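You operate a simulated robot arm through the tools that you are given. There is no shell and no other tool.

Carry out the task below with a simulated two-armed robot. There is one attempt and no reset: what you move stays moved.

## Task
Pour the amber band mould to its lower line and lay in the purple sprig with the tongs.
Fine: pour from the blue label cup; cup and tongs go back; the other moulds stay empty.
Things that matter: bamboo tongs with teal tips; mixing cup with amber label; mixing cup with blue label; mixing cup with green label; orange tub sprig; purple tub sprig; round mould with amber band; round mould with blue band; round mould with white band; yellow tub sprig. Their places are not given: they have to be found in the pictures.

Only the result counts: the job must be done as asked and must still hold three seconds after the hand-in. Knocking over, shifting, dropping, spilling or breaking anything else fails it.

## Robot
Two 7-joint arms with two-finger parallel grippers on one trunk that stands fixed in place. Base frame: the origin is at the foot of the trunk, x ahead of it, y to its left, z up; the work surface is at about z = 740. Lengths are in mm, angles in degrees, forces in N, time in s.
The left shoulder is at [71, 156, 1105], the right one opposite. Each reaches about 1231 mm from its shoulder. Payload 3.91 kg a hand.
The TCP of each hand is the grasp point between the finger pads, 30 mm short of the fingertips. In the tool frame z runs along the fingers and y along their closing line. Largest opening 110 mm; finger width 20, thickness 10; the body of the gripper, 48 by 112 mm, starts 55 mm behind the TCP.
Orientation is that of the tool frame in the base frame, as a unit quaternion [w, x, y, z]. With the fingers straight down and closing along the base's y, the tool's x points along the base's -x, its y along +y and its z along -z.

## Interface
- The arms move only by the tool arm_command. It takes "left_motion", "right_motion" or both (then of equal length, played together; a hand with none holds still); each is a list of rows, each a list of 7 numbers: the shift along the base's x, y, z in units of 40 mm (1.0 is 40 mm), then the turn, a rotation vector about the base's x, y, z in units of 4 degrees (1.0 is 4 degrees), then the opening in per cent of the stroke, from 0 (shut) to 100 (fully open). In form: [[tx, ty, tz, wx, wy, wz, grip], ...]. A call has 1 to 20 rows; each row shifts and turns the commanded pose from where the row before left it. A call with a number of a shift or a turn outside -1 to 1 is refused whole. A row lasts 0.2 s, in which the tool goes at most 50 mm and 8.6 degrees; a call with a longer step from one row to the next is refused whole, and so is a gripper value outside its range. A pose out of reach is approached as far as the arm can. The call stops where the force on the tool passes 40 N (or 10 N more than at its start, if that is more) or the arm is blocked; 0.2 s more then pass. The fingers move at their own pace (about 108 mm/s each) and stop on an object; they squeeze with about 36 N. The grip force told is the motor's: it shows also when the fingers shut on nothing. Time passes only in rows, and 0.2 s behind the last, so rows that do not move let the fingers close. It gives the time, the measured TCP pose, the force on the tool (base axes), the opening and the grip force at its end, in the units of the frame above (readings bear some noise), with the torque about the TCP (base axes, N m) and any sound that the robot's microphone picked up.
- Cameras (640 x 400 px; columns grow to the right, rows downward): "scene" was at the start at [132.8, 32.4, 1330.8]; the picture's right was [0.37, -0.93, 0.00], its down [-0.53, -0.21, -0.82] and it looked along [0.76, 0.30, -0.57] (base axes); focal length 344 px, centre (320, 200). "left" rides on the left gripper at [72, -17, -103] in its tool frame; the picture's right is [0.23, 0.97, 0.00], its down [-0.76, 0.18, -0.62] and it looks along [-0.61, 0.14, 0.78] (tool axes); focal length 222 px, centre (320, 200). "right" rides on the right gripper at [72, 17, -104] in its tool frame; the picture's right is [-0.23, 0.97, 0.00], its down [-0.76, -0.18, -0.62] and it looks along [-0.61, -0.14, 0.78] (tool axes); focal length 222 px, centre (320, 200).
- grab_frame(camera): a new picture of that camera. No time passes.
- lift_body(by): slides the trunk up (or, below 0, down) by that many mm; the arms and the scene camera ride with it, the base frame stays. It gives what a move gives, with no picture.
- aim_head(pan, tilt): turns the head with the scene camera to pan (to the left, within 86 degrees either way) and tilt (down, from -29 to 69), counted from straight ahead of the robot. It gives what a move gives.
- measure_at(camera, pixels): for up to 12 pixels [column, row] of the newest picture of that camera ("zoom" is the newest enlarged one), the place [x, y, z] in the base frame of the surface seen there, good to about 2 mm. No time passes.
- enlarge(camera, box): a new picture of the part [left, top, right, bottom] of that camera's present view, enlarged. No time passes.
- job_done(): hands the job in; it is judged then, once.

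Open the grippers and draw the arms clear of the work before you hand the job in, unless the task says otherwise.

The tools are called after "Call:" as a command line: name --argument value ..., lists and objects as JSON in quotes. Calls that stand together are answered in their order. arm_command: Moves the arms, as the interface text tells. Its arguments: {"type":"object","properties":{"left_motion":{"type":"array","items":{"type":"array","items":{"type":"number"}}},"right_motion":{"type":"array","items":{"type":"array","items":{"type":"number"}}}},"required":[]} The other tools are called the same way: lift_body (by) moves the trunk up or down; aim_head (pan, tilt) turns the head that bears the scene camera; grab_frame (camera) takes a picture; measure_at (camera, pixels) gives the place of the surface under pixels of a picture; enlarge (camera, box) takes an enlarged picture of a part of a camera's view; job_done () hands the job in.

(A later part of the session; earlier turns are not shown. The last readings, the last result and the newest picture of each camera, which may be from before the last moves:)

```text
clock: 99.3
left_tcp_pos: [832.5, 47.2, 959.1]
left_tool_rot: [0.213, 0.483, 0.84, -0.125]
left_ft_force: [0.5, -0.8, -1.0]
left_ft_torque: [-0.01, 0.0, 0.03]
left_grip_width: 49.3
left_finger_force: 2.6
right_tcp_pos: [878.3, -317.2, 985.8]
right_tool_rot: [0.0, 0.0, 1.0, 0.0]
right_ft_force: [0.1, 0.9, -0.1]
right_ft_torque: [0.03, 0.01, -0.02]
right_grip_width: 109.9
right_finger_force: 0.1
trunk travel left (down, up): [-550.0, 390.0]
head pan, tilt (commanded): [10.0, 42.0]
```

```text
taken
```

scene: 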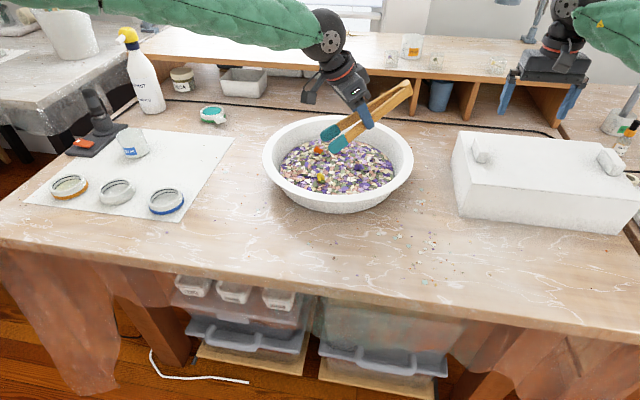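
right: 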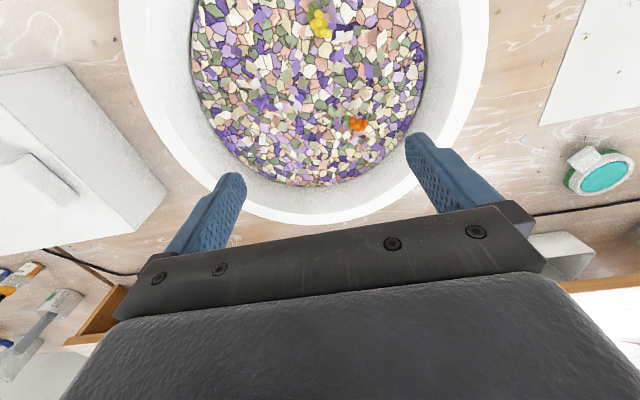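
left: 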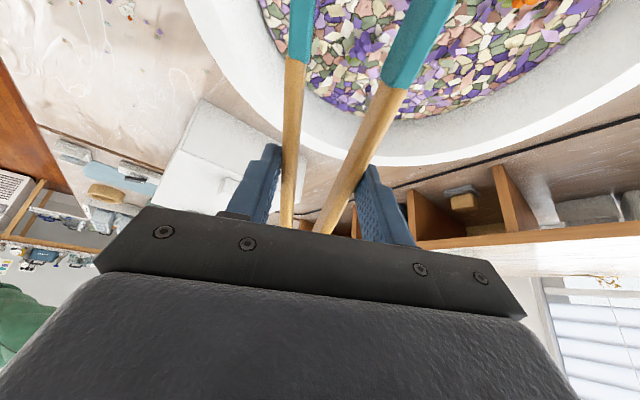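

The tongs are at 28.6° tilt above the tub with no reach problems. I'll tilt to 50° and move towards the spot above the sprig.

Call:
arm_command --left_motion '[[0.245, -0.2125, 0, -0.765, -0.4417, 0, 45], [0.245, -0.2125, 0, -0.765, -0.4417, 0, 45], [0.245, -0.2125, 0, -0.765, -0.4417, 0, 45], [0.245, -0.2125, 0, -0.765, -0.4417, 0, 45], [0.245, -0.2125, 0, -0.765, -0.4417, 0, 45], [0.245, -0.2125, 0, -0.765, -0.4417, 0, 45], [0, 0, 0, 0, 0, 0, 45]]'

Call:
grab_frame --camera "left"

Call:
grab_frame --camera "scene"

Call:
enlarge --camera "scene" --box '[290, 50, 450, 190]'

```text
clock: 100.9
left_tcp_pos: [872.7, 23.2, 969.9]
left_tool_rot: [0.364, 0.453, 0.786, -0.212]
left_ft_force: [-0.1, -1.1, -0.7]
left_ft_torque: [0.04, 0.01, 0.03]
left_grip_width: 49.5
left_finger_force: 3.2
left hand out of reach, approached as far as the arm can: row 2, 3, 4, 5, 6
right_tcp_pos: [880.1, -317.3, 985.7]
right_tool_rot: [-0.001, 0.0, 1.0, 0.0]
right_ft_force: [-0.1, 0.1, 0.2]
right_ft_torque: [0.0, 0.0, 0.0]
right_grip_width: 110.0
right_finger_force: 0.0
trunk travel left (down, up): [-550.0, 390.0]
head pan, tilt (commanded): [10.0, 42.0]
```

```text
taken
```

left: 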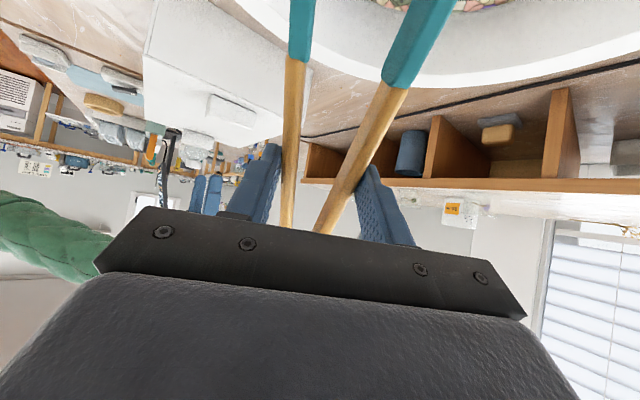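

```text
taken
```

scene: 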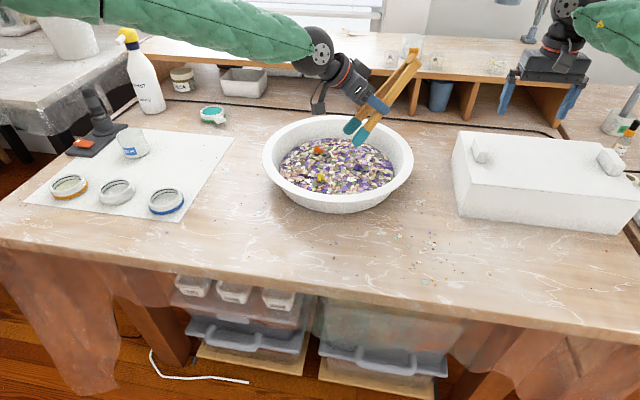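

```text
2.86 times, centred on (370, 120) of scene
```

zoom: 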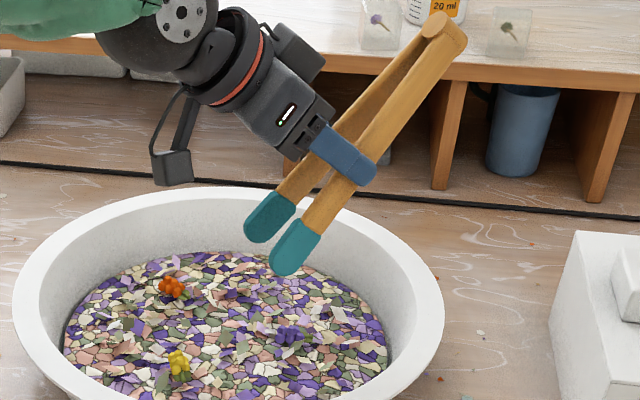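

The arm stopped short at (873,23,970). A smaller yaw should be easier to reach, so I'll turn the hand +30° about vertical, to −30°, at this height and check.

Call:
arm_command --left_motion '[[0, 0, 0, 0, 0, 0.9375, 45], [0, 0, 0, 0, 0, 0.9375, 45], [0, 0, 0, 0, 0, 0.9375, 45], [0, 0, 0, 0, 0, 0.9375, 45], [0, 0, 0, 0, 0, 0.9375, 45], [0, 0, 0, 0, 0, 0.9375, 45], [0, 0, 0, 0, 0, 0.9375, 45], [0, 0, 0, 0, 0, 0.9375, 45], [0, 0, 0, 0, 0, 0, 45]]'

Call:
grab_frame --camera "scene"

```text
clock: 102.9
left_tcp_pos: [865.8, 34.0, 975.5]
left_tool_rot: [0.407, 0.233, 0.876, -0.109]
left_ft_force: [1.4, 0.1, -0.4]
left_ft_torque: [-0.02, 0.0, 0.01]
left_grip_width: 49.7
left_finger_force: 2.6
left hand out of reach, approached as far as the arm can: row 6, 7, 8
right_tcp_pos: [879.7, -316.1, 986.3]
right_tool_rot: [0.0, 0.0, 1.0, 0.0]
right_ft_force: [-0.5, 0.6, -0.8]
right_ft_torque: [0.03, 0.03, -0.03]
right_grip_width: 110.1
right_finger_force: 0.1
trunk travel left (down, up): [-550.0, 390.0]
head pan, tilt (commanded): [10.0, 42.0]
```

```text
taken
```

scene: 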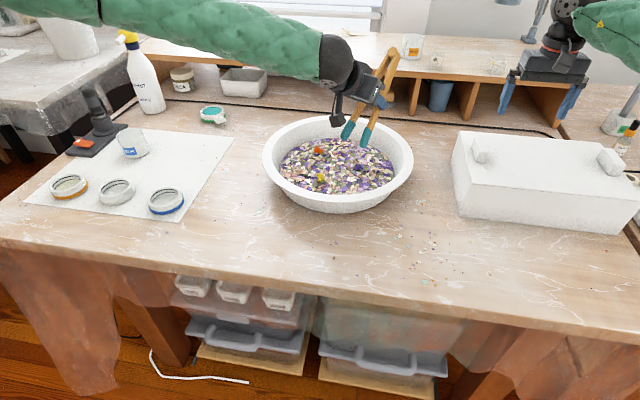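

The orientation is now yaw −30°, tilt 50° at (866,34,975), near a reach limit. I'll test whether lowering eases the posture: 48 mm down, with the tips still well above the rim.

Call:
arm_command --left_motion '[[0, 0, -0.4, 0, 0, 0, 45], [0, 0, -0.4, 0, 0, 0, 45], [0, 0, -0.4, 0, 0, 0, 45], [0.3, -0.15, 0, 0, 0, 0, 45], [0.3, -0.15, 0, 0, 0, 0, 45], [0, 0, 0, 0, 0, 0, 45]]'

Call:
aim_head --pan 30 --tilt 25

Call:
grab_frame --camera "scene"

```text
clock: 104.3
left_tcp_pos: [870.3, 50.8, 942.2]
left_tool_rot: [0.406, 0.234, 0.876, -0.11]
left_ft_force: [0.2, 0.0, -0.2]
left_ft_torque: [0.01, 0.05, -0.01]
left_grip_width: 49.2
left_finger_force: 3.3
left hand out of reach, approached as far as the arm can: row 1, 2, 3, 4, 5
right_tcp_pos: [879.5, -316.5, 985.7]
right_tool_rot: [0.0, 0.0, 1.0, 0.0]
right_ft_force: [-0.9, -0.3, -0.4]
right_ft_torque: [0.02, 0.0, 0.01]
right_grip_width: 110.0
right_finger_force: 0.1
trunk travel left (down, up): [-550.0, 390.0]
head pan, tilt (commanded): [10.0, 42.0]
```

```text
clock: 105.1
left_tcp_pos: [870.1, 51.6, 942.5]
left_tool_rot: [0.406, 0.234, 0.876, -0.111]
left_ft_force: [0.2, 0.4, -0.5]
left_ft_torque: [0.02, 0.02, -0.01]
left_grip_width: 51.4
left_finger_force: 1.5
right_tcp_pos: [879.6, -316.5, 985.0]
right_tool_rot: [-0.001, 0.0, 1.0, 0.0]
right_ft_force: [0.1, 1.2, 0.0]
right_ft_torque: [-0.02, -0.02, -0.04]
right_grip_width: 109.7
right_finger_force: 0.1
trunk travel left (down, up): [-550.0, 390.0]
head pan, tilt (commanded): [30.0, 25.0]
```

```text
taken
```

scene: 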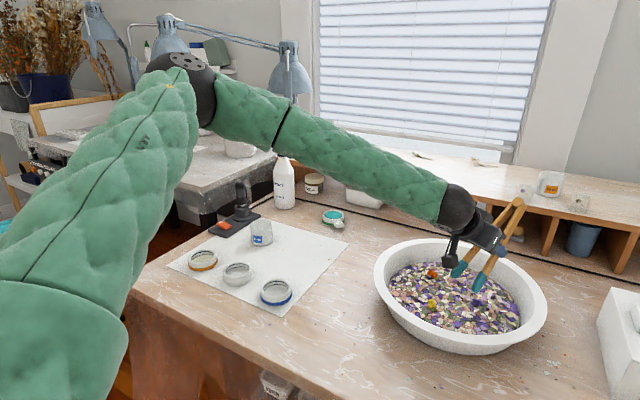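

The elbow sits far out to the left, which seems to limit the reach. I'll measure the elbow, forearm and tongs tips to understand the posture.

Call:
measure_at --camera "scene" --pixels '[[185, 75], [250, 110], [350, 150], [430, 195], [455, 210], [490, 240], [479, 282], [458, 270], [516, 205], [140, 150], [100, 250]]'

Call:
grab_frame --camera "left"

Call:
enlarge --camera "scene" --box '[400, 160, 560, 340]'

```text
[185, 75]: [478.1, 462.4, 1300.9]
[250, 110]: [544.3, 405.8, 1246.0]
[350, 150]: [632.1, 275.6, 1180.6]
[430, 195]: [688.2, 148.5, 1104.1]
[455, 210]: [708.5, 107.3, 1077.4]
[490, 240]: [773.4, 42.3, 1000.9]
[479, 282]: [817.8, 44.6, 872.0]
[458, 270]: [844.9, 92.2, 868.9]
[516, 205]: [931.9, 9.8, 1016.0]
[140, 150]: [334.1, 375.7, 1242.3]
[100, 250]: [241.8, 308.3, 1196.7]
```

```text
taken
```

left: 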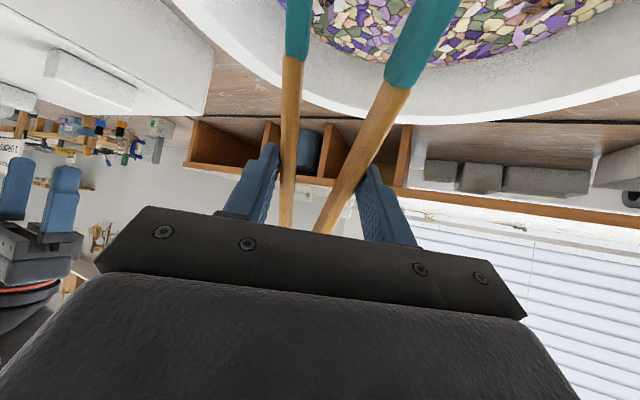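

```text
2.22 times, centred on (480, 250) of scene
```

zoom: 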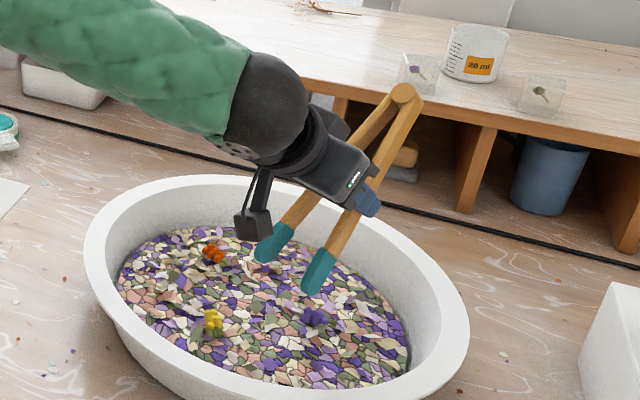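

The measurements suggest the wrist can't straighten in line with the forearm, so a steeper hand (tilt 35°, yaw −30°) should avoid the limit. I'll reduce the tilt by 15° in place.

Call:
arm_command --left_motion '[[0, 0, 0.1, 0.469, 0.812, 0, 45], [0, 0, 0.1, 0.469, 0.812, 0, 45], [0, 0, 0, 0.469, 0.812, 0, 45], [0, 0, 0, 0.469, 0.812, 0, 45], [0, 0, 0, 0, 0, 0, 45]]'

Call:
arm_command --left_motion '[[0.25, -0.2, 0, 0, 0, 0, 45], [0.3, -0.25, 0, 0, 0, 0, 45], [0.3, -0.25, 0, 0, 0, 0, 45], [0.3, -0.25, 0, 0, 0, 0, 45], [0.3, -0.25, 0, 0, 0, 0, 45], [0, 0, 0, 0, 0, 0, 45]]'

Call:
aim_head --pan 10 --tilt 42

Call:
grab_frame --camera "scene"

Call:
grab_frame --camera "left"

```text
clock: 106.3
left_tcp_pos: [862.3, 63.2, 955.6]
left_tool_rot: [0.289, 0.247, 0.922, -0.079]
left_ft_force: [0.0, -0.3, -0.5]
left_ft_torque: [0.0, 0.02, -0.02]
left_grip_width: 49.3
left_finger_force: 2.5
left hand out of reach, approached as far as the arm can: row 2, 3, 4
right_tcp_pos: [879.4, -316.4, 985.2]
right_tool_rot: [-0.001, 0.0, 1.0, 0.001]
right_ft_force: [-0.4, 0.4, 0.3]
right_ft_torque: [0.01, 0.0, 0.0]
right_grip_width: 110.2
right_finger_force: 0.0
trunk travel left (down, up): [-550.0, 390.0]
head pan, tilt (commanded): [30.0, 25.0]
```

```text
clock: 107.7
left_tcp_pos: [883.6, 68.5, 977.5]
left_tool_rot: [0.288, 0.247, 0.922, -0.079]
left_ft_force: [-0.4, 0.4, -0.6]
left_ft_torque: [0.01, 0.05, -0.01]
left_grip_width: 49.3
left_finger_force: 2.6
left hand out of reach, approached as far as the arm can: row 1, 2, 3, 4, 5
right_tcp_pos: [879.2, -316.9, 985.4]
right_tool_rot: [0.0, -0.001, 1.0, -0.001]
right_ft_force: [0.0, -0.2, -1.3]
right_ft_torque: [0.0, -0.02, 0.03]
right_grip_width: 110.1
right_finger_force: 0.0
trunk travel left (down, up): [-550.0, 390.0]
head pan, tilt (commanded): [30.0, 25.0]
```

```text
clock: 108.5
left_tcp_pos: [884.0, 67.9, 979.3]
left_tool_rot: [0.289, 0.247, 0.922, -0.079]
left_ft_force: [0.4, 0.2, -0.9]
left_ft_torque: [0.02, 0.04, -0.03]
left_grip_width: 50.9
left_finger_force: 1.7
right_tcp_pos: [879.1, -317.0, 984.8]
right_tool_rot: [0.0, 0.001, 1.0, 0.0]
right_ft_force: [-0.6, -0.6, 0.8]
right_ft_torque: [-0.01, 0.01, -0.06]
right_grip_width: 110.1
right_finger_force: 0.1
trunk travel left (down, up): [-550.0, 390.0]
head pan, tilt (commanded): [10.0, 42.0]
```

```text
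taken
```

scene: 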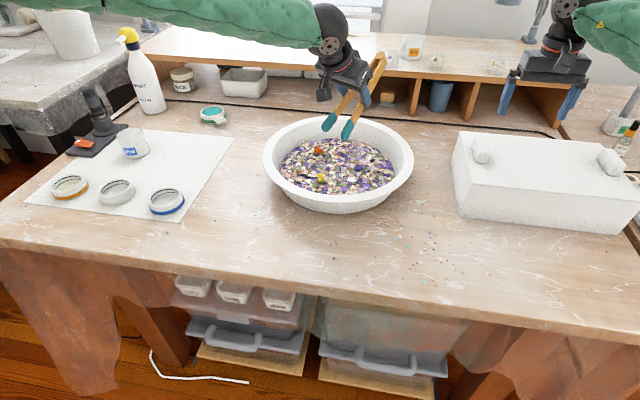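

```text
taken
```

left: 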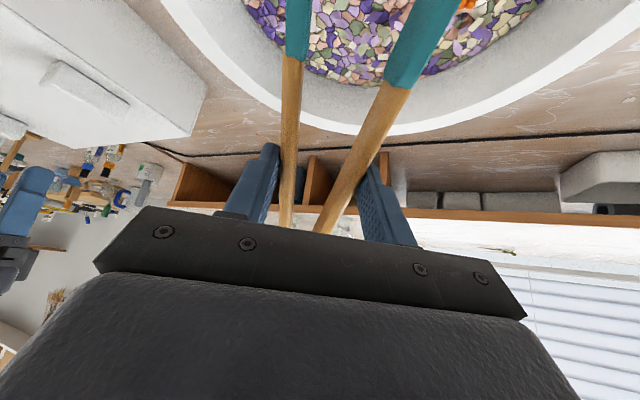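

The limit is on the wrist position with this elbow posture, not on the hand angle. I'll straighten the hand to vertical and turn it to yaw 0, the natural posture, and then test reaching over the tub from there.

Call:
arm_command --left_motion '[[-0.3, 0.2, 0.1, 0.435, 0.753, 0, 45], [-0.3, 0.2, 0.1, 0.435, 0.753, 0, 45], [-0.3, 0.2, 0.1, 0.435, 0.753, 0, 45], [-0.3, 0.2, 0.1, 0.435, 0.753, 0, 45], [0, 0, 0.1, 0.435, 0.753, 0, 45], [0, 0, 0.1, 0.435, 0.753, 0, 45], [0, 0, 0, 0.435, 0.753, 0, 45], [0, 0, 0, 0.435, 0.753, 0, 45], [0, 0, 0, 0.435, 0.753, 0, 45], [0, 0, 0, 0.435, 0.753, 0, 45], [0, 0, 0, 0, 0, 0.9375, 45], [0, 0, 0, 0, 0, 0.9375, 45], [0, 0, 0, 0, 0, 0.9375, 45], [0, 0, 0, 0, 0, 0.9375, 45], [0, 0, 0, 0, 0, 0.9375, 45], [0, 0, 0, 0, 0, 0.9375, 45], [0, 0, 0, 0, 0, 0.9375, 45], [0, 0, 0, 0, 0, 0.9375, 45], [0, 0, 0, 0, 0, 0, 45]]'

Call:
grab_frame --camera "scene"

```text
clock: 112.5
left_tcp_pos: [816.4, 126.2, 1006.6]
left_tool_rot: [0.0, -0.001, 1.0, -0.002]
left_ft_force: [0.6, 0.5, -2.0]
left_ft_torque: [-0.01, 0.02, -0.02]
left_grip_width: 49.6
left_finger_force: 2.7
left hand out of reach, approached as far as the arm can: row 8, 9, 10
right_tcp_pos: [878.4, -316.5, 985.6]
right_tool_rot: [0.0, 0.0, 1.0, 0.0]
right_ft_force: [0.1, -0.1, 0.4]
right_ft_torque: [-0.04, -0.01, 0.01]
right_grip_width: 109.9
right_finger_force: 0.2
trunk travel left (down, up): [-550.0, 390.0]
head pan, tilt (commanded): [10.0, 42.0]
```

```text
taken
```

scene: 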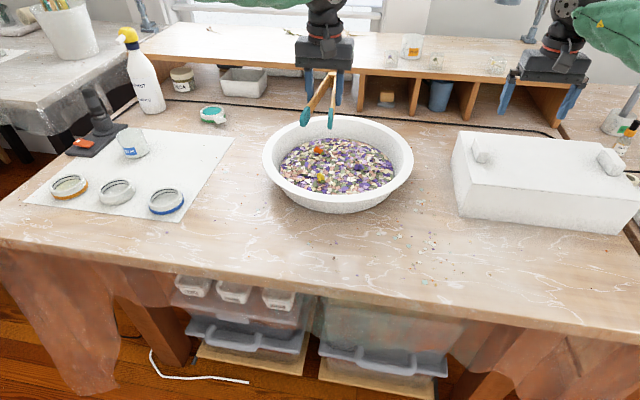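

The hand is vertical at yaw 0, (816,126,1007), with the tongs pointing back towards the robot. I'll test moving towards (880,60) in this posture.

Call:
arm_command --left_motion '[[0.4, -0.4, 0, 0, 0, 0, 45], [0.4, -0.4, 0, 0, 0, 0, 45], [0.4, -0.4, 0, 0, 0, 0, 45], [0.4, -0.4, 0, 0, 0, 0, 45], [0, 0, 0, 0, 0, 0, 45]]'

Call:
aim_head --pan 30 --tilt 20

Call:
grab_frame --camera "scene"

```text
clock: 113.7
left_tcp_pos: [819.5, 126.2, 1010.3]
left_tool_rot: [-0.001, -0.001, 1.0, -0.002]
left_ft_force: [-0.8, 0.3, -1.3]
left_ft_torque: [-0.01, 0.03, -0.03]
left_grip_width: 49.3
left_finger_force: 2.8
left hand out of reach, approached as far as the arm can: row 1, 2, 3, 4
right_tcp_pos: [879.3, -315.0, 986.2]
right_tool_rot: [0.001, 0.0, 1.0, 0.0]
right_ft_force: [-0.4, -0.4, -1.0]
right_ft_torque: [0.01, -0.02, 0.03]
right_grip_width: 110.0
right_finger_force: 0.1
trunk travel left (down, up): [-550.0, 390.0]
head pan, tilt (commanded): [10.0, 42.0]
```

```text
clock: 114.6
left_tcp_pos: [818.8, 125.9, 1010.4]
left_tool_rot: [0.0, 0.0, 1.0, -0.002]
left_ft_force: [0.2, 0.1, -1.5]
left_ft_torque: [0.02, 0.01, 0.0]
left_grip_width: 51.3
left_finger_force: 1.5
right_tcp_pos: [878.7, -315.7, 985.7]
right_tool_rot: [0.0, 0.0, 1.0, 0.0]
right_ft_force: [0.2, 1.0, 0.7]
right_ft_torque: [-0.02, 0.01, -0.02]
right_grip_width: 110.0
right_finger_force: 0.0
trunk travel left (down, up): [-550.0, 390.0]
head pan, tilt (commanded): [30.0, 20.0]
```

```text
taken
```

scene: 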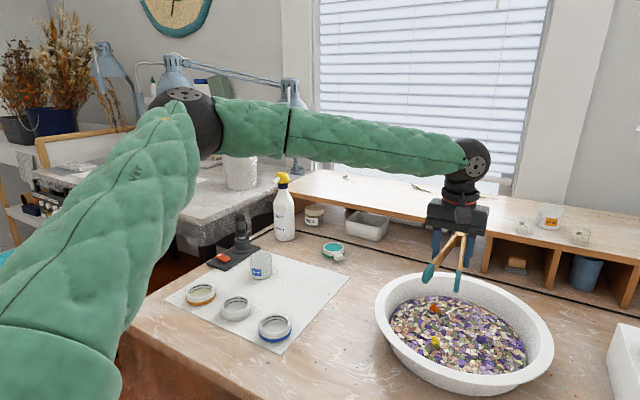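

I can't move towards +x/−y from here. I'll try raising the hand 140 mm first and then moving, to see whether the elbow posture changes.

Call:
arm_command --left_motion '[[0, 0, 0.8, 0, 0, 0, 45], [0, 0, 0.9, 0, 0, 0, 45], [0, 0, 0.9, 0, 0, 0, 45], [0, 0, 0.9, 0, 0, 0, 45], [0.4, -0.4, 0, 0, 0, 0, 45], [0.4, -0.4, 0, 0, 0, 0, 45], [0.4, -0.4, 0, 0, 0, 0, 45], [0.4, -0.4, 0, 0, 0, 0, 45], [0, 0, 0, 0, 0, 0, 45]]'

Call:
grab_frame --camera "scene"

Call:
measure_at --camera "scene" --pixels '[[190, 110], [250, 115], [350, 130], [440, 150], [470, 160], [150, 170], [100, 250]]'

```text
clock: 116.6
left_tcp_pos: [824.7, 124.8, 1151.6]
left_tool_rot: [0.001, -0.001, 1.0, -0.002]
left_ft_force: [1.0, 0.2, -0.6]
left_ft_torque: [0.05, 0.01, 0.0]
left_grip_width: 49.2
left_finger_force: 2.6
left hand out of reach, approached as far as the arm can: row 5, 6, 7, 8
right_tcp_pos: [879.7, -316.0, 985.2]
right_tool_rot: [-0.002, 0.0, 1.0, 0.0]
right_ft_force: [-0.5, -0.5, 0.0]
right_ft_torque: [0.02, -0.01, -0.01]
right_grip_width: 109.9
right_finger_force: 0.1
trunk travel left (down, up): [-550.0, 390.0]
head pan, tilt (commanded): [30.0, 20.0]
```

```text
taken
```

scene: 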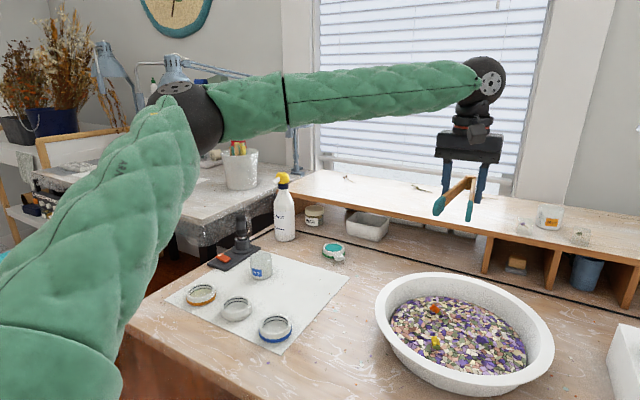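

```text
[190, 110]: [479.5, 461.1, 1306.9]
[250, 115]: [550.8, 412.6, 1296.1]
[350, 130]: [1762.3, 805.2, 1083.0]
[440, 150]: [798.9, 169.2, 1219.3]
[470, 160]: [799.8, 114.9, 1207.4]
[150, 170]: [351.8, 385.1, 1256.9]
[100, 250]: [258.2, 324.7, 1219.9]
```

The elbow hasn't moved at all between these poses, so the upper arm itself seems stuck at a joint limit. I'll move the hand away to the left to see whether the upper arm frees up.

Call:
arm_command --left_motion '[[0, 0.7, 0, 0, 0, 0, 45], [0, 0.8, 0, 0, 0, 0, 45], [0, 0.8, 0, 0, 0, 0, 45], [0.5, 0.5, 0, 0, 0, 0, 45], [0.7, 0, 0, 0, 0, 0, 45], [0.7, 0, 0, 0, 0, 0, 45], [0.5, 0, 0, 0, 0, 0, 45], [0, 0, 0, 0, 0, 0, 45]]'

Call:
grab_frame --camera "scene"

Call:
measure_at --camera "scene" --pixels '[[190, 110], [200, 100], [150, 170], [100, 250], [250, 120], [300, 110]]'

```text
clock: 118.4
left_tcp_pos: [921.4, 236.8, 1151.6]
left_tool_rot: [0.001, -0.001, 1.0, -0.001]
left_ft_force: [0.3, -0.1, -1.0]
left_ft_torque: [-0.04, 0.03, -0.01]
left_grip_width: 49.3
left_finger_force: 2.7
right_tcp_pos: [878.1, -316.8, 986.8]
right_tool_rot: [-0.001, 0.0, 1.0, 0.0]
right_ft_force: [0.3, 0.4, 0.2]
right_ft_torque: [0.03, 0.0, -0.05]
right_grip_width: 110.0
right_finger_force: 0.1
trunk travel left (down, up): [-550.0, 390.0]
head pan, tilt (commanded): [30.0, 20.0]
```

```text
taken
```

scene: 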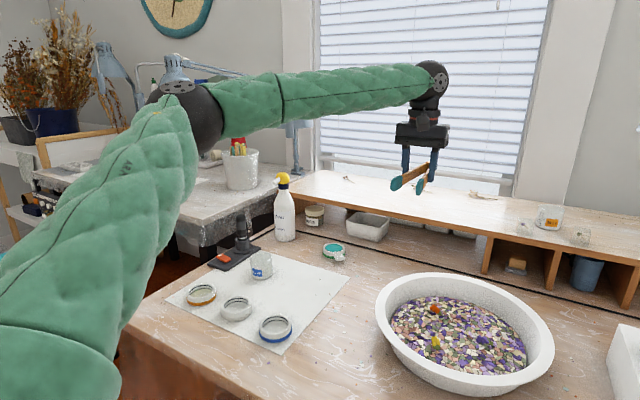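

```text
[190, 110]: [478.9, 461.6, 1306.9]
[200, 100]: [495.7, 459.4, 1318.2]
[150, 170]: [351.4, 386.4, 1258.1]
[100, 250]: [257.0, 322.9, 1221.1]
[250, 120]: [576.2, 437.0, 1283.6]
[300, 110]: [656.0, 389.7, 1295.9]
```

The reachable region is bounded by a fixed elbow position. Lowering the trunk will shift it towards the tub, so first I'll raise the right hand 60 mm to keep it clear of the white box and lower the trunk by 80 mm.

Call:
arm_command --right_motion '[[0, 0, 0.5, 0, 0, 0, 100], [0, 0, 0.5, 0, 0, 0, 100], [0, 0, 0.5, 0, 0, 0, 100], [0, 0, 0, 0, 0, 0, 100]]'

Call:
lift_body --by -80

Call:
aim_head --pan -5 --tilt 25

Call:
grab_frame --camera "scene"

```text
clock: 119.4
left_tcp_pos: [921.5, 237.9, 1149.3]
left_tool_rot: [0.001, -0.001, 1.0, -0.001]
left_ft_force: [-0.5, 0.4, -0.1]
left_ft_torque: [0.04, 0.0, -0.02]
left_grip_width: 49.6
left_finger_force: 1.8
right_tcp_pos: [878.6, -315.4, 1047.2]
right_tool_rot: [-0.001, 0.0, 1.0, 0.0]
right_ft_force: [-0.5, -0.6, 0.2]
right_ft_torque: [-0.04, -0.01, 0.01]
right_grip_width: 109.9
right_finger_force: 0.0
trunk travel left (down, up): [-550.0, 390.0]
head pan, tilt (commanded): [30.0, 20.0]
```

```text
clock: 120.5
left_tcp_pos: [921.5, 236.4, 1070.5]
left_tool_rot: [0.0, -0.001, 1.0, -0.001]
left_ft_force: [-0.2, 0.4, 0.2]
left_ft_torque: [0.02, 0.02, 0.0]
left_grip_width: 46.6
left_finger_force: 3.1
right_tcp_pos: [877.4, -316.4, 967.1]
right_tool_rot: [0.0, 0.0, 1.0, 0.0]
right_ft_force: [-0.3, 0.2, -0.1]
right_ft_torque: [-0.02, -0.03, -0.02]
right_grip_width: 110.0
right_finger_force: 0.2
trunk travel left (down, up): [-470.0, 470.0]
head pan, tilt (commanded): [30.0, 20.0]
```

```text
clock: 121.6
left_tcp_pos: [921.8, 236.7, 1071.2]
left_tool_rot: [0.0, -0.001, 1.0, -0.001]
left_ft_force: [-0.7, -0.2, -0.5]
left_ft_torque: [0.02, 0.04, 0.0]
left_grip_width: 19.7
left_finger_force: 35.7
right_tcp_pos: [878.4, -316.9, 967.2]
right_tool_rot: [0.0, 0.001, 1.0, 0.0]
right_ft_force: [-0.2, -0.7, 0.1]
right_ft_torque: [-0.01, -0.01, -0.01]
right_grip_width: 109.9
right_finger_force: 0.0
trunk travel left (down, up): [-470.0, 470.0]
head pan, tilt (commanded): [-5.0, 25.0]
```

```text
taken
```

scene: 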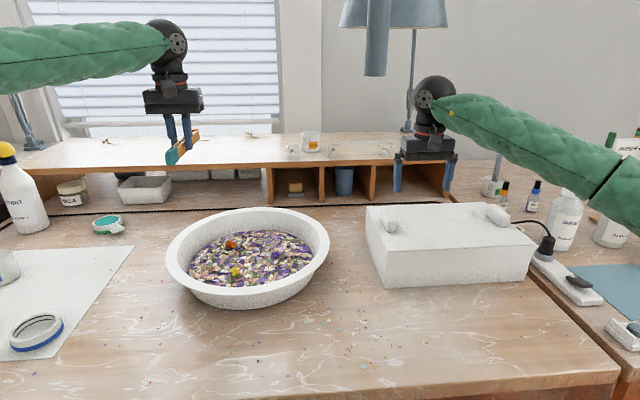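

Unexpectedly, the left gripper closed fully during the trunk move (19.7 mm, 35.7 N), so the tongs are squeezed shut, but they still look held at (183,148). I'll zoom in to check.

Call:
enlarge --camera "scene" --box '[130, 60, 240, 180]'

Call:
grab_frame --camera "left"

```text
3.33 times, centred on (185, 120) of scene
```

zoom: 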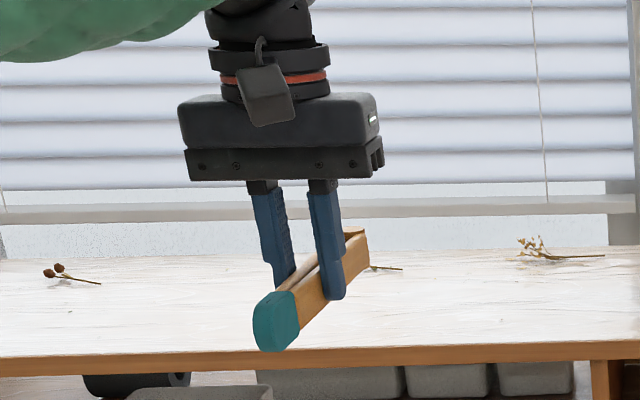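

```text
taken
```

left: 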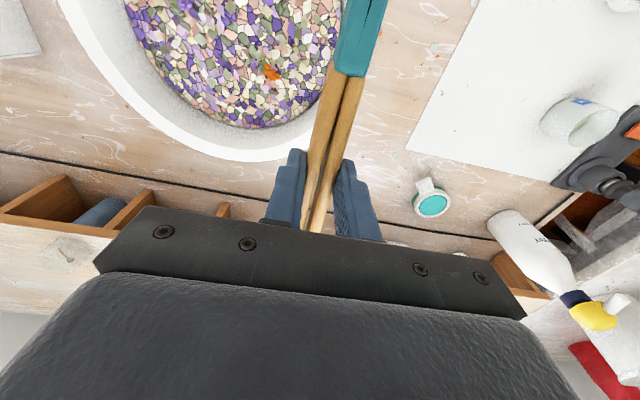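

The tongs are still held firmly, just closed, which is fine for carrying. I'll raise the right hand 80 mm and lower the trunk a further 80 mm.

Call:
arm_command --left_motion '[[0, 0, 0, 0, 0, 0, 15], [0, 0, 0, 0, 0, 0, 15], [0, 0, 0, 0, 0, 0, 15], [0, 0, 0, 0, 0, 0, 15], [0, 0, 0, 0, 0, 0, 15]]' --right_motion '[[0, 0, 0.5, 0, 0, 0, 100], [0, 0, 0.5, 0, 0, 0, 100], [0, 0, 0.5, 0, 0, 0, 100], [0, 0, 0.5, 0, 0, 0, 100], [0, 0, 0, 0, 0, 0, 100]]'

Call:
lift_body --by -80

Call:
aim_head --pan 10 --tilt 35

Call:
grab_frame --camera "scene"

```text
clock: 122.8
left_tcp_pos: [921.6, 236.0, 1070.9]
left_tool_rot: [0.0, -0.001, 1.0, -0.001]
left_ft_force: [-0.5, 0.0, -0.1]
left_ft_torque: [0.01, 0.02, -0.01]
left_grip_width: 19.4
left_finger_force: 35.6
right_tcp_pos: [877.2, -316.9, 1047.0]
right_tool_rot: [-0.001, 0.001, 1.0, 0.0]
right_ft_force: [-0.6, 0.3, -0.2]
right_ft_torque: [0.0, 0.02, 0.02]
right_grip_width: 109.8
right_finger_force: 0.0
trunk travel left (down, up): [-470.0, 470.0]
head pan, tilt (commanded): [-5.0, 25.0]
```

```text
clock: 123.9
left_tcp_pos: [920.2, 235.9, 990.9]
left_tool_rot: [0.0, -0.001, 1.0, -0.001]
left_ft_force: [-0.4, 0.4, -0.4]
left_ft_torque: [0.0, 0.01, 0.01]
left_grip_width: 19.5
left_finger_force: 36.3
right_tcp_pos: [875.3, -317.2, 967.4]
right_tool_rot: [0.0, 0.0, 1.0, 0.0]
right_ft_force: [-0.2, -0.5, 0.4]
right_ft_torque: [-0.01, -0.02, 0.02]
right_grip_width: 110.1
right_finger_force: 0.0
trunk travel left (down, up): [-390.0, 550.0]
head pan, tilt (commanded): [-5.0, 25.0]
```

```text
clock: 124.7
left_tcp_pos: [922.1, 236.3, 990.7]
left_tool_rot: [0.0, -0.001, 1.0, -0.001]
left_ft_force: [0.3, 0.2, -0.4]
left_ft_torque: [-0.01, -0.01, 0.01]
left_grip_width: 19.4
left_finger_force: 36.5
right_tcp_pos: [876.6, -316.2, 966.2]
right_tool_rot: [-0.001, 0.001, 1.0, 0.0]
right_ft_force: [0.3, 0.0, 0.3]
right_ft_torque: [-0.02, 0.0, 0.03]
right_grip_width: 110.1
right_finger_force: 0.0
trunk travel left (down, up): [-390.0, 550.0]
head pan, tilt (commanded): [10.0, 35.0]
```

```text
taken
```

scene: 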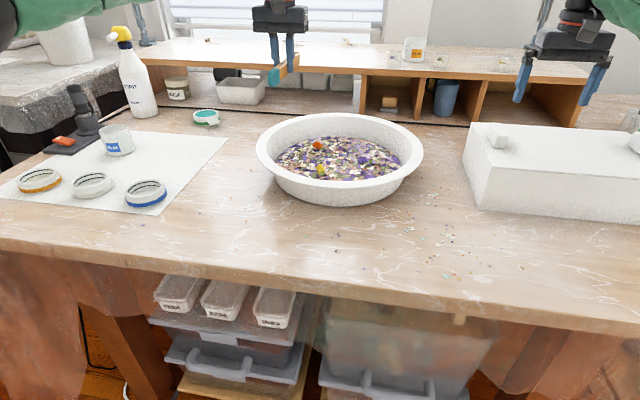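

The trunk is 160 mm lower now and both hands are clear. I'll yaw the left hand to −46° and tilt it about 65°, keeping the tongs closed and high.

Call:
arm_command --left_motion '[[0, 0, 0, 0, 0, -0.958, 15], [0, 0, 0, 0, 0, -0.958, 15], [0, 0, 0, 0, 0, -0.958, 15], [0, 0, 0, 0, 0, -0.958, 15], [0, 0, 0, 0, 0, -0.958, 15], [0, 0, 0, 0, 0, -0.958, 15], [0, 0, 0, 0, 0, -0.958, 15], [0, 0, 0, 0, 0, -0.958, 15], [0, 0, 0, 0, 0, -0.958, 15], [0, 0, 0, 0, 0, -0.958, 15], [0, 0, 0, 0, 0, -0.958, 15], [0, 0, 0, 0, 0, -0.962, 15], [0, 0, 0, -0.6876, -0.6646, 0, 15], [0, 0, 0, -0.6876, -0.6646, 0, 15], [0, 0, 0, -0.6876, -0.6646, 0, 15], [0, 0, 0, -0.6876, -0.6646, 0, 15], [0, 0, 0, -0.6876, -0.6646, 0, 15], [0, 0, 0, -0.6876, -0.6646, 0, 15], [0, 0, 0, -0.6876, -0.6646, 0, 15], [0, 0, 0, -0.6876, -0.6646, 0, 15]]'

Call:
arm_command --left_motion '[[0, 0, 0, -0.6876, -0.6646, 0, 15], [0, 0, 0, -0.6876, -0.6646, 0, 15], [0, 0, 0, -0.6876, -0.6646, 0, 15], [0, 0, 0, -0.6876, -0.6646, 0, 15], [0, 0, 0, -0.6876, -0.6646, 0, 15], [0, 0, 0, -0.6876, -0.6646, 0, 15], [0, 0, 0, -0.6876, -0.6646, 0, 15], [0, 0, 0, 0, 0, 0, 15]]'

Call:
grab_frame --camera "scene"

```text
clock: 128.9
left_tcp_pos: [920.7, 236.3, 990.3]
left_tool_rot: [0.243, 0.377, 0.888, -0.105]
left_ft_force: [0.4, 0.7, 0.2]
left_ft_torque: [0.03, 0.01, 0.0]
left_grip_width: 19.6
left_finger_force: 35.5
right_tcp_pos: [876.5, -317.5, 966.2]
right_tool_rot: [0.0, -0.001, 1.0, 0.0]
right_ft_force: [0.2, -0.4, -0.8]
right_ft_torque: [0.01, 0.03, -0.02]
right_grip_width: 110.0
right_finger_force: 0.1
trunk travel left (down, up): [-390.0, 550.0]
head pan, tilt (commanded): [10.0, 35.0]
```

```text
clock: 130.7
left_tcp_pos: [920.5, 235.2, 991.9]
left_tool_rot: [0.441, 0.343, 0.808, -0.189]
left_ft_force: [0.9, -0.9, -0.5]
left_ft_torque: [-0.01, 0.01, 0.05]
left_grip_width: 19.2
left_finger_force: 36.3
right_tcp_pos: [877.1, -317.3, 966.5]
right_tool_rot: [0.0, 0.0, 1.0, 0.0]
right_ft_force: [-0.2, 0.2, 0.5]
right_ft_torque: [-0.01, 0.03, -0.02]
right_grip_width: 109.8
right_finger_force: 0.1
trunk travel left (down, up): [-390.0, 550.0]
head pan, tilt (commanded): [10.0, 35.0]
```

```text
taken
```

scene: 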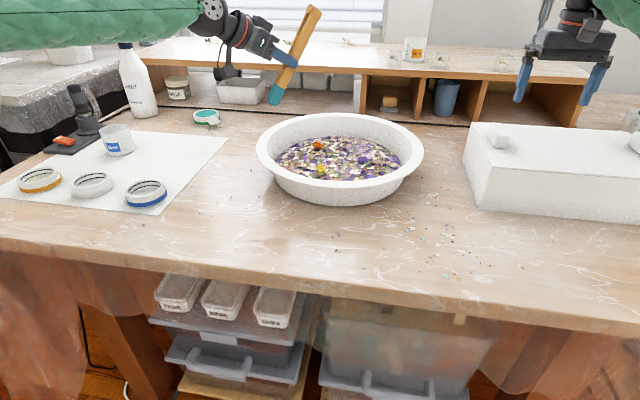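

The tilt is 57° with no reach problem. I'll tilt to 65° and move to hover above the sprig with the tips at about z≈840.

Call:
arm_command --left_motion '[[-0.1, -0.5, 0, -0.6876, -0.6646, 0, 15], [-0.15, -0.8, -0.1, -0.6876, -0.6646, 0, 15], [-0.15, -0.9, -0.2, 0, 0, 0, 15], [-0.15, -0.9, -0.2, 0, 0, 0, 15], [-0.15, -0.9, -0.2, 0, 0, 0, 15], [-0.15, -0.9, -0.2, 0, 0, 0, 15], [-0.06, -0.44, -0.2, 0, 0, 0, 15], [0, 0, 0, 0, 0, 0, 15]]'

Call:
grab_frame --camera "scene"

Call:
grab_frame --camera "left"

```text
clock: 132.5
left_tcp_pos: [884.9, 21.6, 946.6]
left_tool_rot: [0.494, 0.33, 0.776, -0.212]
left_ft_force: [-0.2, 0.2, -0.4]
left_ft_torque: [0.02, -0.02, 0.0]
left_grip_width: 19.6
left_finger_force: 35.5
right_tcp_pos: [877.3, -317.4, 966.4]
right_tool_rot: [-0.001, 0.0, 1.0, 0.0]
right_ft_force: [0.4, -0.4, -0.4]
right_ft_torque: [0.0, 0.01, 0.02]
right_grip_width: 110.0
right_finger_force: 0.1
trunk travel left (down, up): [-390.0, 550.0]
head pan, tilt (commanded): [10.0, 35.0]
```

```text
taken
```

scene: 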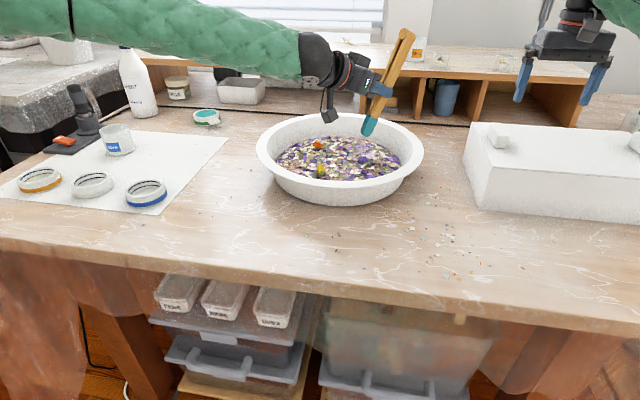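

```text
taken
```

left: 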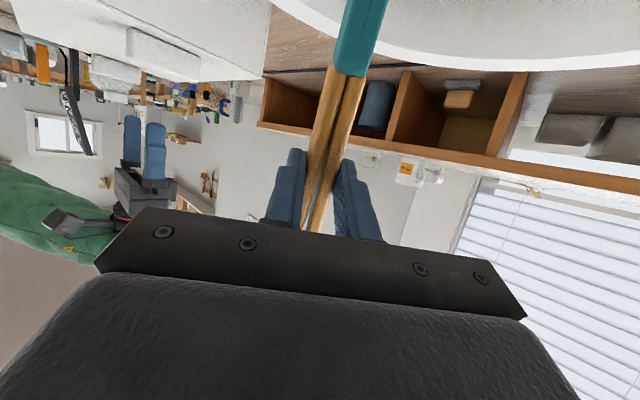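

Reached at tilt 65°. I'll zoom in on the tips and sprig to measure alignment.

Call:
enlarge --camera "scene" --box '[310, 80, 430, 190]'

Call:
measure_at --camera "zoom" --pixels '[[330, 195], [335, 210], [320, 205], [310, 160], [340, 150], [300, 255], [290, 262], [285, 270], [303, 268], [315, 268], [310, 195], [350, 165]]'

```text
3.64 times, centred on (370, 135) of scene
```

zoom: 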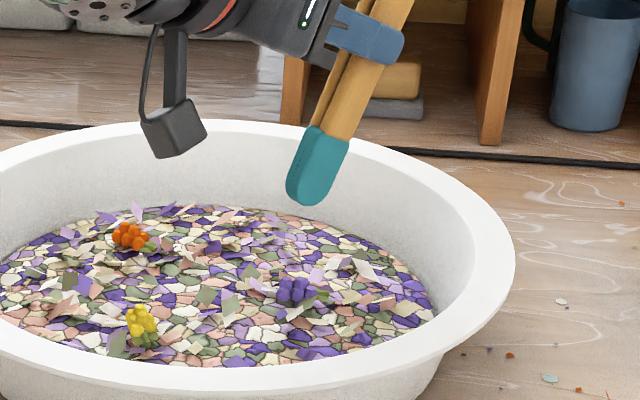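

```text
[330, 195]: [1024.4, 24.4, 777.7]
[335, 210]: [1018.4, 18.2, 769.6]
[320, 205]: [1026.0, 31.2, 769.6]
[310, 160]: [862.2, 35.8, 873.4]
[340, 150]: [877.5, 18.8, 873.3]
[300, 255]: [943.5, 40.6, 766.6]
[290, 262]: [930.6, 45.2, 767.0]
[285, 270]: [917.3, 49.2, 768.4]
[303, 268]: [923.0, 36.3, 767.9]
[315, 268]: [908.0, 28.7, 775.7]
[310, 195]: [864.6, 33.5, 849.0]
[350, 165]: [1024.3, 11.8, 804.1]
```

The closed tips are at about (868,38,846), directly above the sprig. I'll open the tongs to 43% here and check that they spring open symmetrically.

Call:
arm_command --left_motion '[[0, 0, 0, 0, 0, 0, 22], [0, 0, 0, 0, 0, 0, 29], [0, 0, 0, 0, 0, 0, 36], [0, 0, 0, 0, 0, 0, 43], [0, 0, 0, 0, 0, 0, 43], [0, 0, 0, 0, 0, 0, 43]]'

Call:
enlarge --camera "scene" --box '[310, 80, 430, 190]'

Call:
grab_frame --camera "left"

```text
clock: 133.9
left_tcp_pos: [884.4, 22.0, 945.7]
left_tool_rot: [0.494, 0.328, 0.777, -0.21]
left_ft_force: [0.1, 0.4, -0.5]
left_ft_torque: [0.01, 0.03, -0.04]
left_grip_width: 44.4
left_finger_force: 3.0
right_tcp_pos: [877.7, -317.7, 966.2]
right_tool_rot: [-0.001, 0.0, 1.0, 0.0]
right_ft_force: [-0.4, 0.4, -0.1]
right_ft_torque: [0.01, -0.05, 0.0]
right_grip_width: 110.0
right_finger_force: 0.1
trunk travel left (down, up): [-390.0, 550.0]
head pan, tilt (commanded): [10.0, 35.0]
```

```text
3.64 times, centred on (370, 135) of scene
```

zoom: 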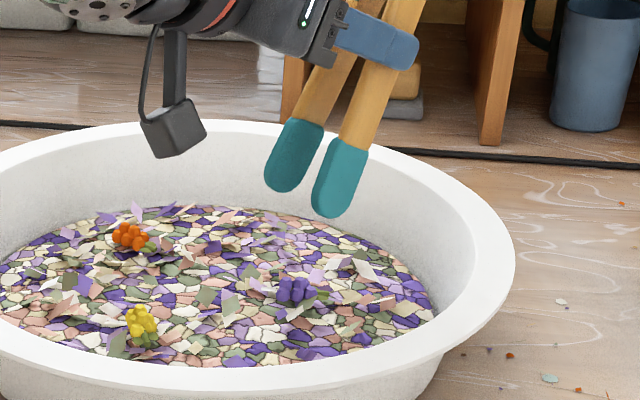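

```text
taken
```

left: 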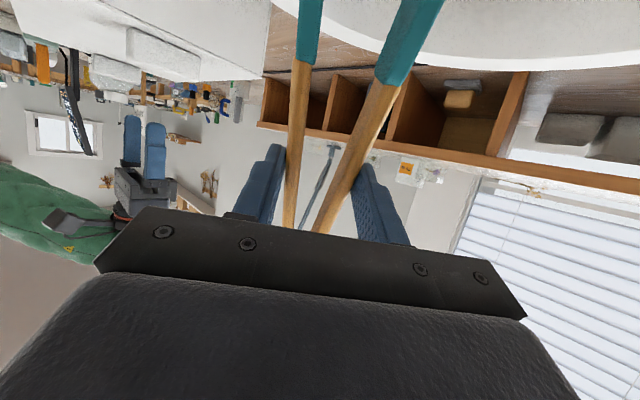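

The tongs open symmetrically. I'll measure both tip ends and the sprig again for the final alignment.

Call:
measure_at --camera "zoom" --pixels '[[325, 210], [340, 180], [350, 150], [278, 185], [290, 160], [300, 130], [284, 287], [302, 285], [293, 282], [293, 298], [280, 297], [325, 293]]'

```text
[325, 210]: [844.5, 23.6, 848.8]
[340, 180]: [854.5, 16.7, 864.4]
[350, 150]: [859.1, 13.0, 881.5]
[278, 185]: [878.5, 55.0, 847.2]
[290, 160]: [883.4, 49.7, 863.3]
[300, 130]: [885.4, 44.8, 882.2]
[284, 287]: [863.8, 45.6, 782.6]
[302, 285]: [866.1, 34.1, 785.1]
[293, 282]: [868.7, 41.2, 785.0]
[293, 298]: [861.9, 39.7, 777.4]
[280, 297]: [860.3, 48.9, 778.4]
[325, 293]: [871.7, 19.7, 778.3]
```

The tip gap centre along the closing direction (651) matches the sprig (650.5). I'll descend 62 mm and check.

Call:
arm_command --left_motion '[[0, 0, -0.4, 0, 0, 0, 43], [0, 0, -0.4, 0, 0, 0, 43], [0, 0, -0.35, 0, 0, 0, 43], [0, 0, -0.25, 0, 0, 0, 43], [0, 0, -0.15, 0, 0, 0, 43], [0, 0, 0, 0, 0, 0, 43]]'

Call:
enlarge --camera "scene" --box '[330, 110, 400, 180]'

Call:
enlarge --camera "scene" --box '[300, 60, 440, 190]'

```text
clock: 135.3
left_tcp_pos: [884.3, 23.4, 884.8]
left_tool_rot: [0.495, 0.329, 0.776, -0.212]
left_ft_force: [-0.2, -0.6, -0.7]
left_ft_torque: [0.05, 0.05, 0.02]
left_grip_width: 44.4
left_finger_force: 2.5
right_tcp_pos: [877.0, -316.6, 965.8]
right_tool_rot: [0.0, -0.001, 1.0, 0.0]
right_ft_force: [0.1, -0.1, 0.1]
right_ft_torque: [0.03, -0.02, 0.02]
right_grip_width: 110.0
right_finger_force: 0.0
trunk travel left (down, up): [-390.0, 550.0]
head pan, tilt (commanded): [10.0, 35.0]
```

```text
5.71 times, centred on (365, 145) of scene
```

zoom: 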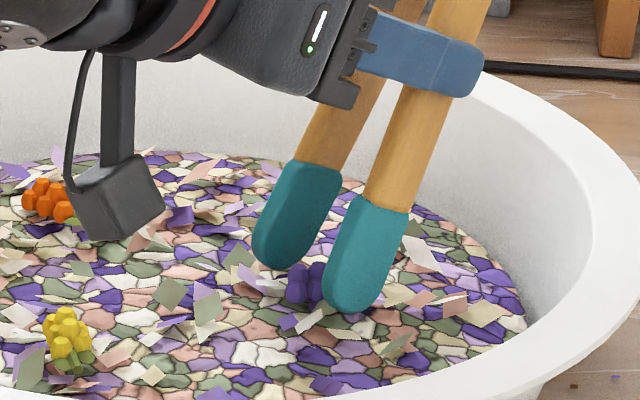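

```text
3.08 times, centred on (370, 125) of scene
```

zoom: 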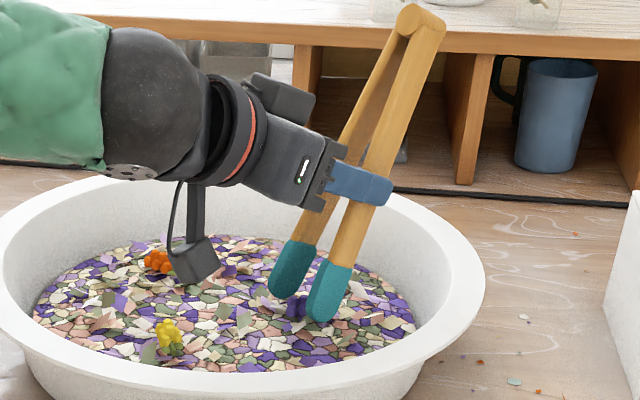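

The tips straddle the sprig, visible between them at (305,285), and the camera box stays clear of the other sprigs. I'll measure the heights before the last few millimetres.

Call:
enlarge --camera "scene" --box '[345, 135, 385, 170]'

Call:
measure_at --camera "zoom" --pixels '[[300, 200], [310, 260], [345, 290], [210, 160], [215, 195], [240, 215], [270, 230], [262, 270], [300, 240], [330, 150], [245, 265], [400, 280]]'

```text
11.43 times, centred on (365, 152) of scene
```

zoom: 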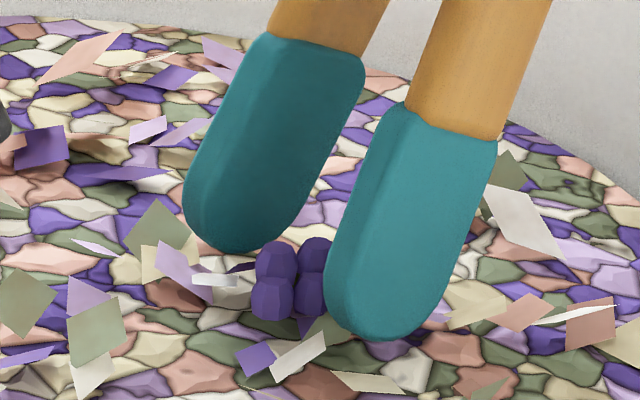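

```text
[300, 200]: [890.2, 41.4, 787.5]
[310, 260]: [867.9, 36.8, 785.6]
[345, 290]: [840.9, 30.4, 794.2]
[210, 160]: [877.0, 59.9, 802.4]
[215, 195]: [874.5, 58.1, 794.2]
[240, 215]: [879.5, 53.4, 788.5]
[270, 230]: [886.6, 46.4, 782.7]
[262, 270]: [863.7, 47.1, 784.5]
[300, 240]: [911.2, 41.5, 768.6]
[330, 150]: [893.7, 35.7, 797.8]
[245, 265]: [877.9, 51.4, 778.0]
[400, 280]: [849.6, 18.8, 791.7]
```

The tip ends are at z≈781. I'll lower 8 mm more with a 2 mm nudge, then close the tongs gently on the sprig.

Call:
arm_command --left_motion '[[-0.05, 0.05, -0.1, 0, 0, 0, 43], [0, 0, -0.1, 0, 0, 0, 43], [0, 0, 0, 0, 0, 0, 43], [0, 0, 0, 0, 0, 0, 40], [0, 0, 0, 0, 0, 0, 37], [0, 0, 0, 0, 0, 0, 34], [0, 0, 0, 0, 0, 0, 34]]'

Call:
enlarge --camera "scene" --box '[345, 135, 385, 170]'

```text
clock: 136.9
left_tcp_pos: [883.0, 24.4, 877.1]
left_tool_rot: [0.495, 0.329, 0.776, -0.211]
left_ft_force: [-0.7, -0.1, 0.5]
left_ft_torque: [0.02, 0.0, -0.01]
left_grip_width: 39.5
left_finger_force: 3.4
right_tcp_pos: [876.9, -316.7, 965.8]
right_tool_rot: [-0.001, 0.001, 1.0, 0.0]
right_ft_force: [-0.3, -0.1, -0.2]
right_ft_torque: [0.02, 0.03, 0.02]
right_grip_width: 109.8
right_finger_force: 0.0
trunk travel left (down, up): [-390.0, 550.0]
head pan, tilt (commanded): [10.0, 35.0]
```

```text
11.43 times, centred on (365, 152) of scene
```

zoom: 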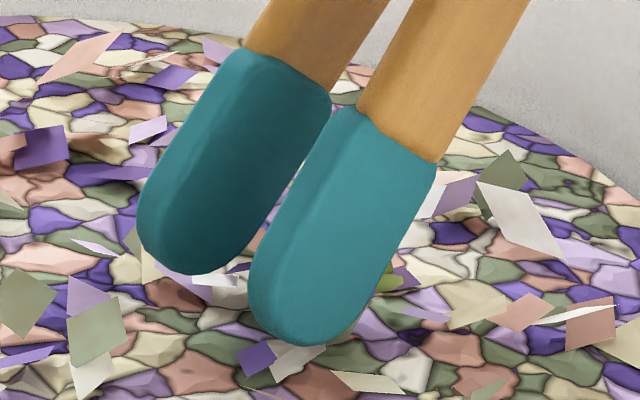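

The tips touched the bed, so the tongs pivoted in the weak grip and the tips slid left. I'll reopen, raise 16 mm and look again.

Call:
arm_command --left_motion '[[0, 0, 0, 0, 0, 0, 43], [0, 0, 0.1, 0, 0, 0, 43], [0, 0, 0.15, 0, 0, 0, 43], [0, 0, 0.15, 0, 0, 0, 43], [0, 0, 0, 0, 0, 0, 43]]'

Call:
enlarge --camera "scene" --box '[345, 135, 385, 170]'

Call:
enlarge --camera "scene" --box '[300, 60, 440, 190]'

```text
clock: 138.1
left_tcp_pos: [882.6, 25.8, 891.9]
left_tool_rot: [0.495, 0.328, 0.777, -0.21]
left_ft_force: [0.0, 0.7, -1.1]
left_ft_torque: [-0.01, 0.01, 0.04]
left_grip_width: 44.7
left_finger_force: 2.5
right_tcp_pos: [876.8, -317.8, 966.7]
right_tool_rot: [0.0, 0.0, 1.0, 0.001]
right_ft_force: [-0.9, 0.3, 0.5]
right_ft_torque: [0.04, -0.01, 0.03]
right_grip_width: 110.2
right_finger_force: 0.1
trunk travel left (down, up): [-390.0, 550.0]
head pan, tilt (commanded): [10.0, 35.0]
```

```text
11.43 times, centred on (365, 152) of scene
```

zoom: 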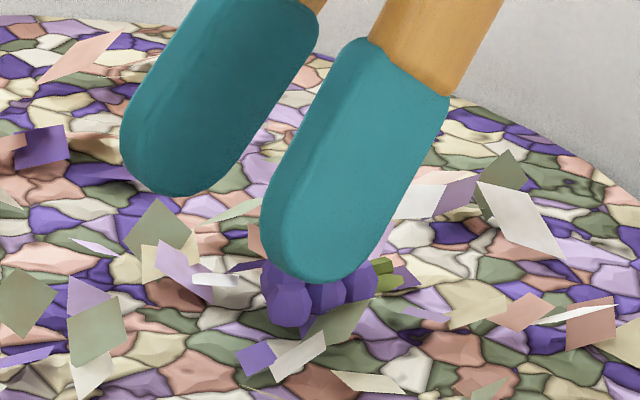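

```text
3.08 times, centred on (370, 125) of scene
```

zoom: 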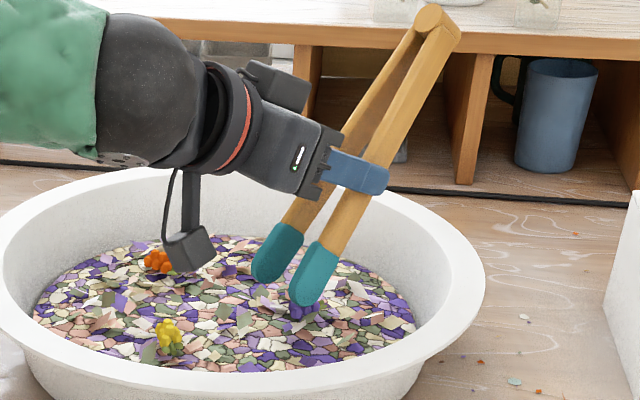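

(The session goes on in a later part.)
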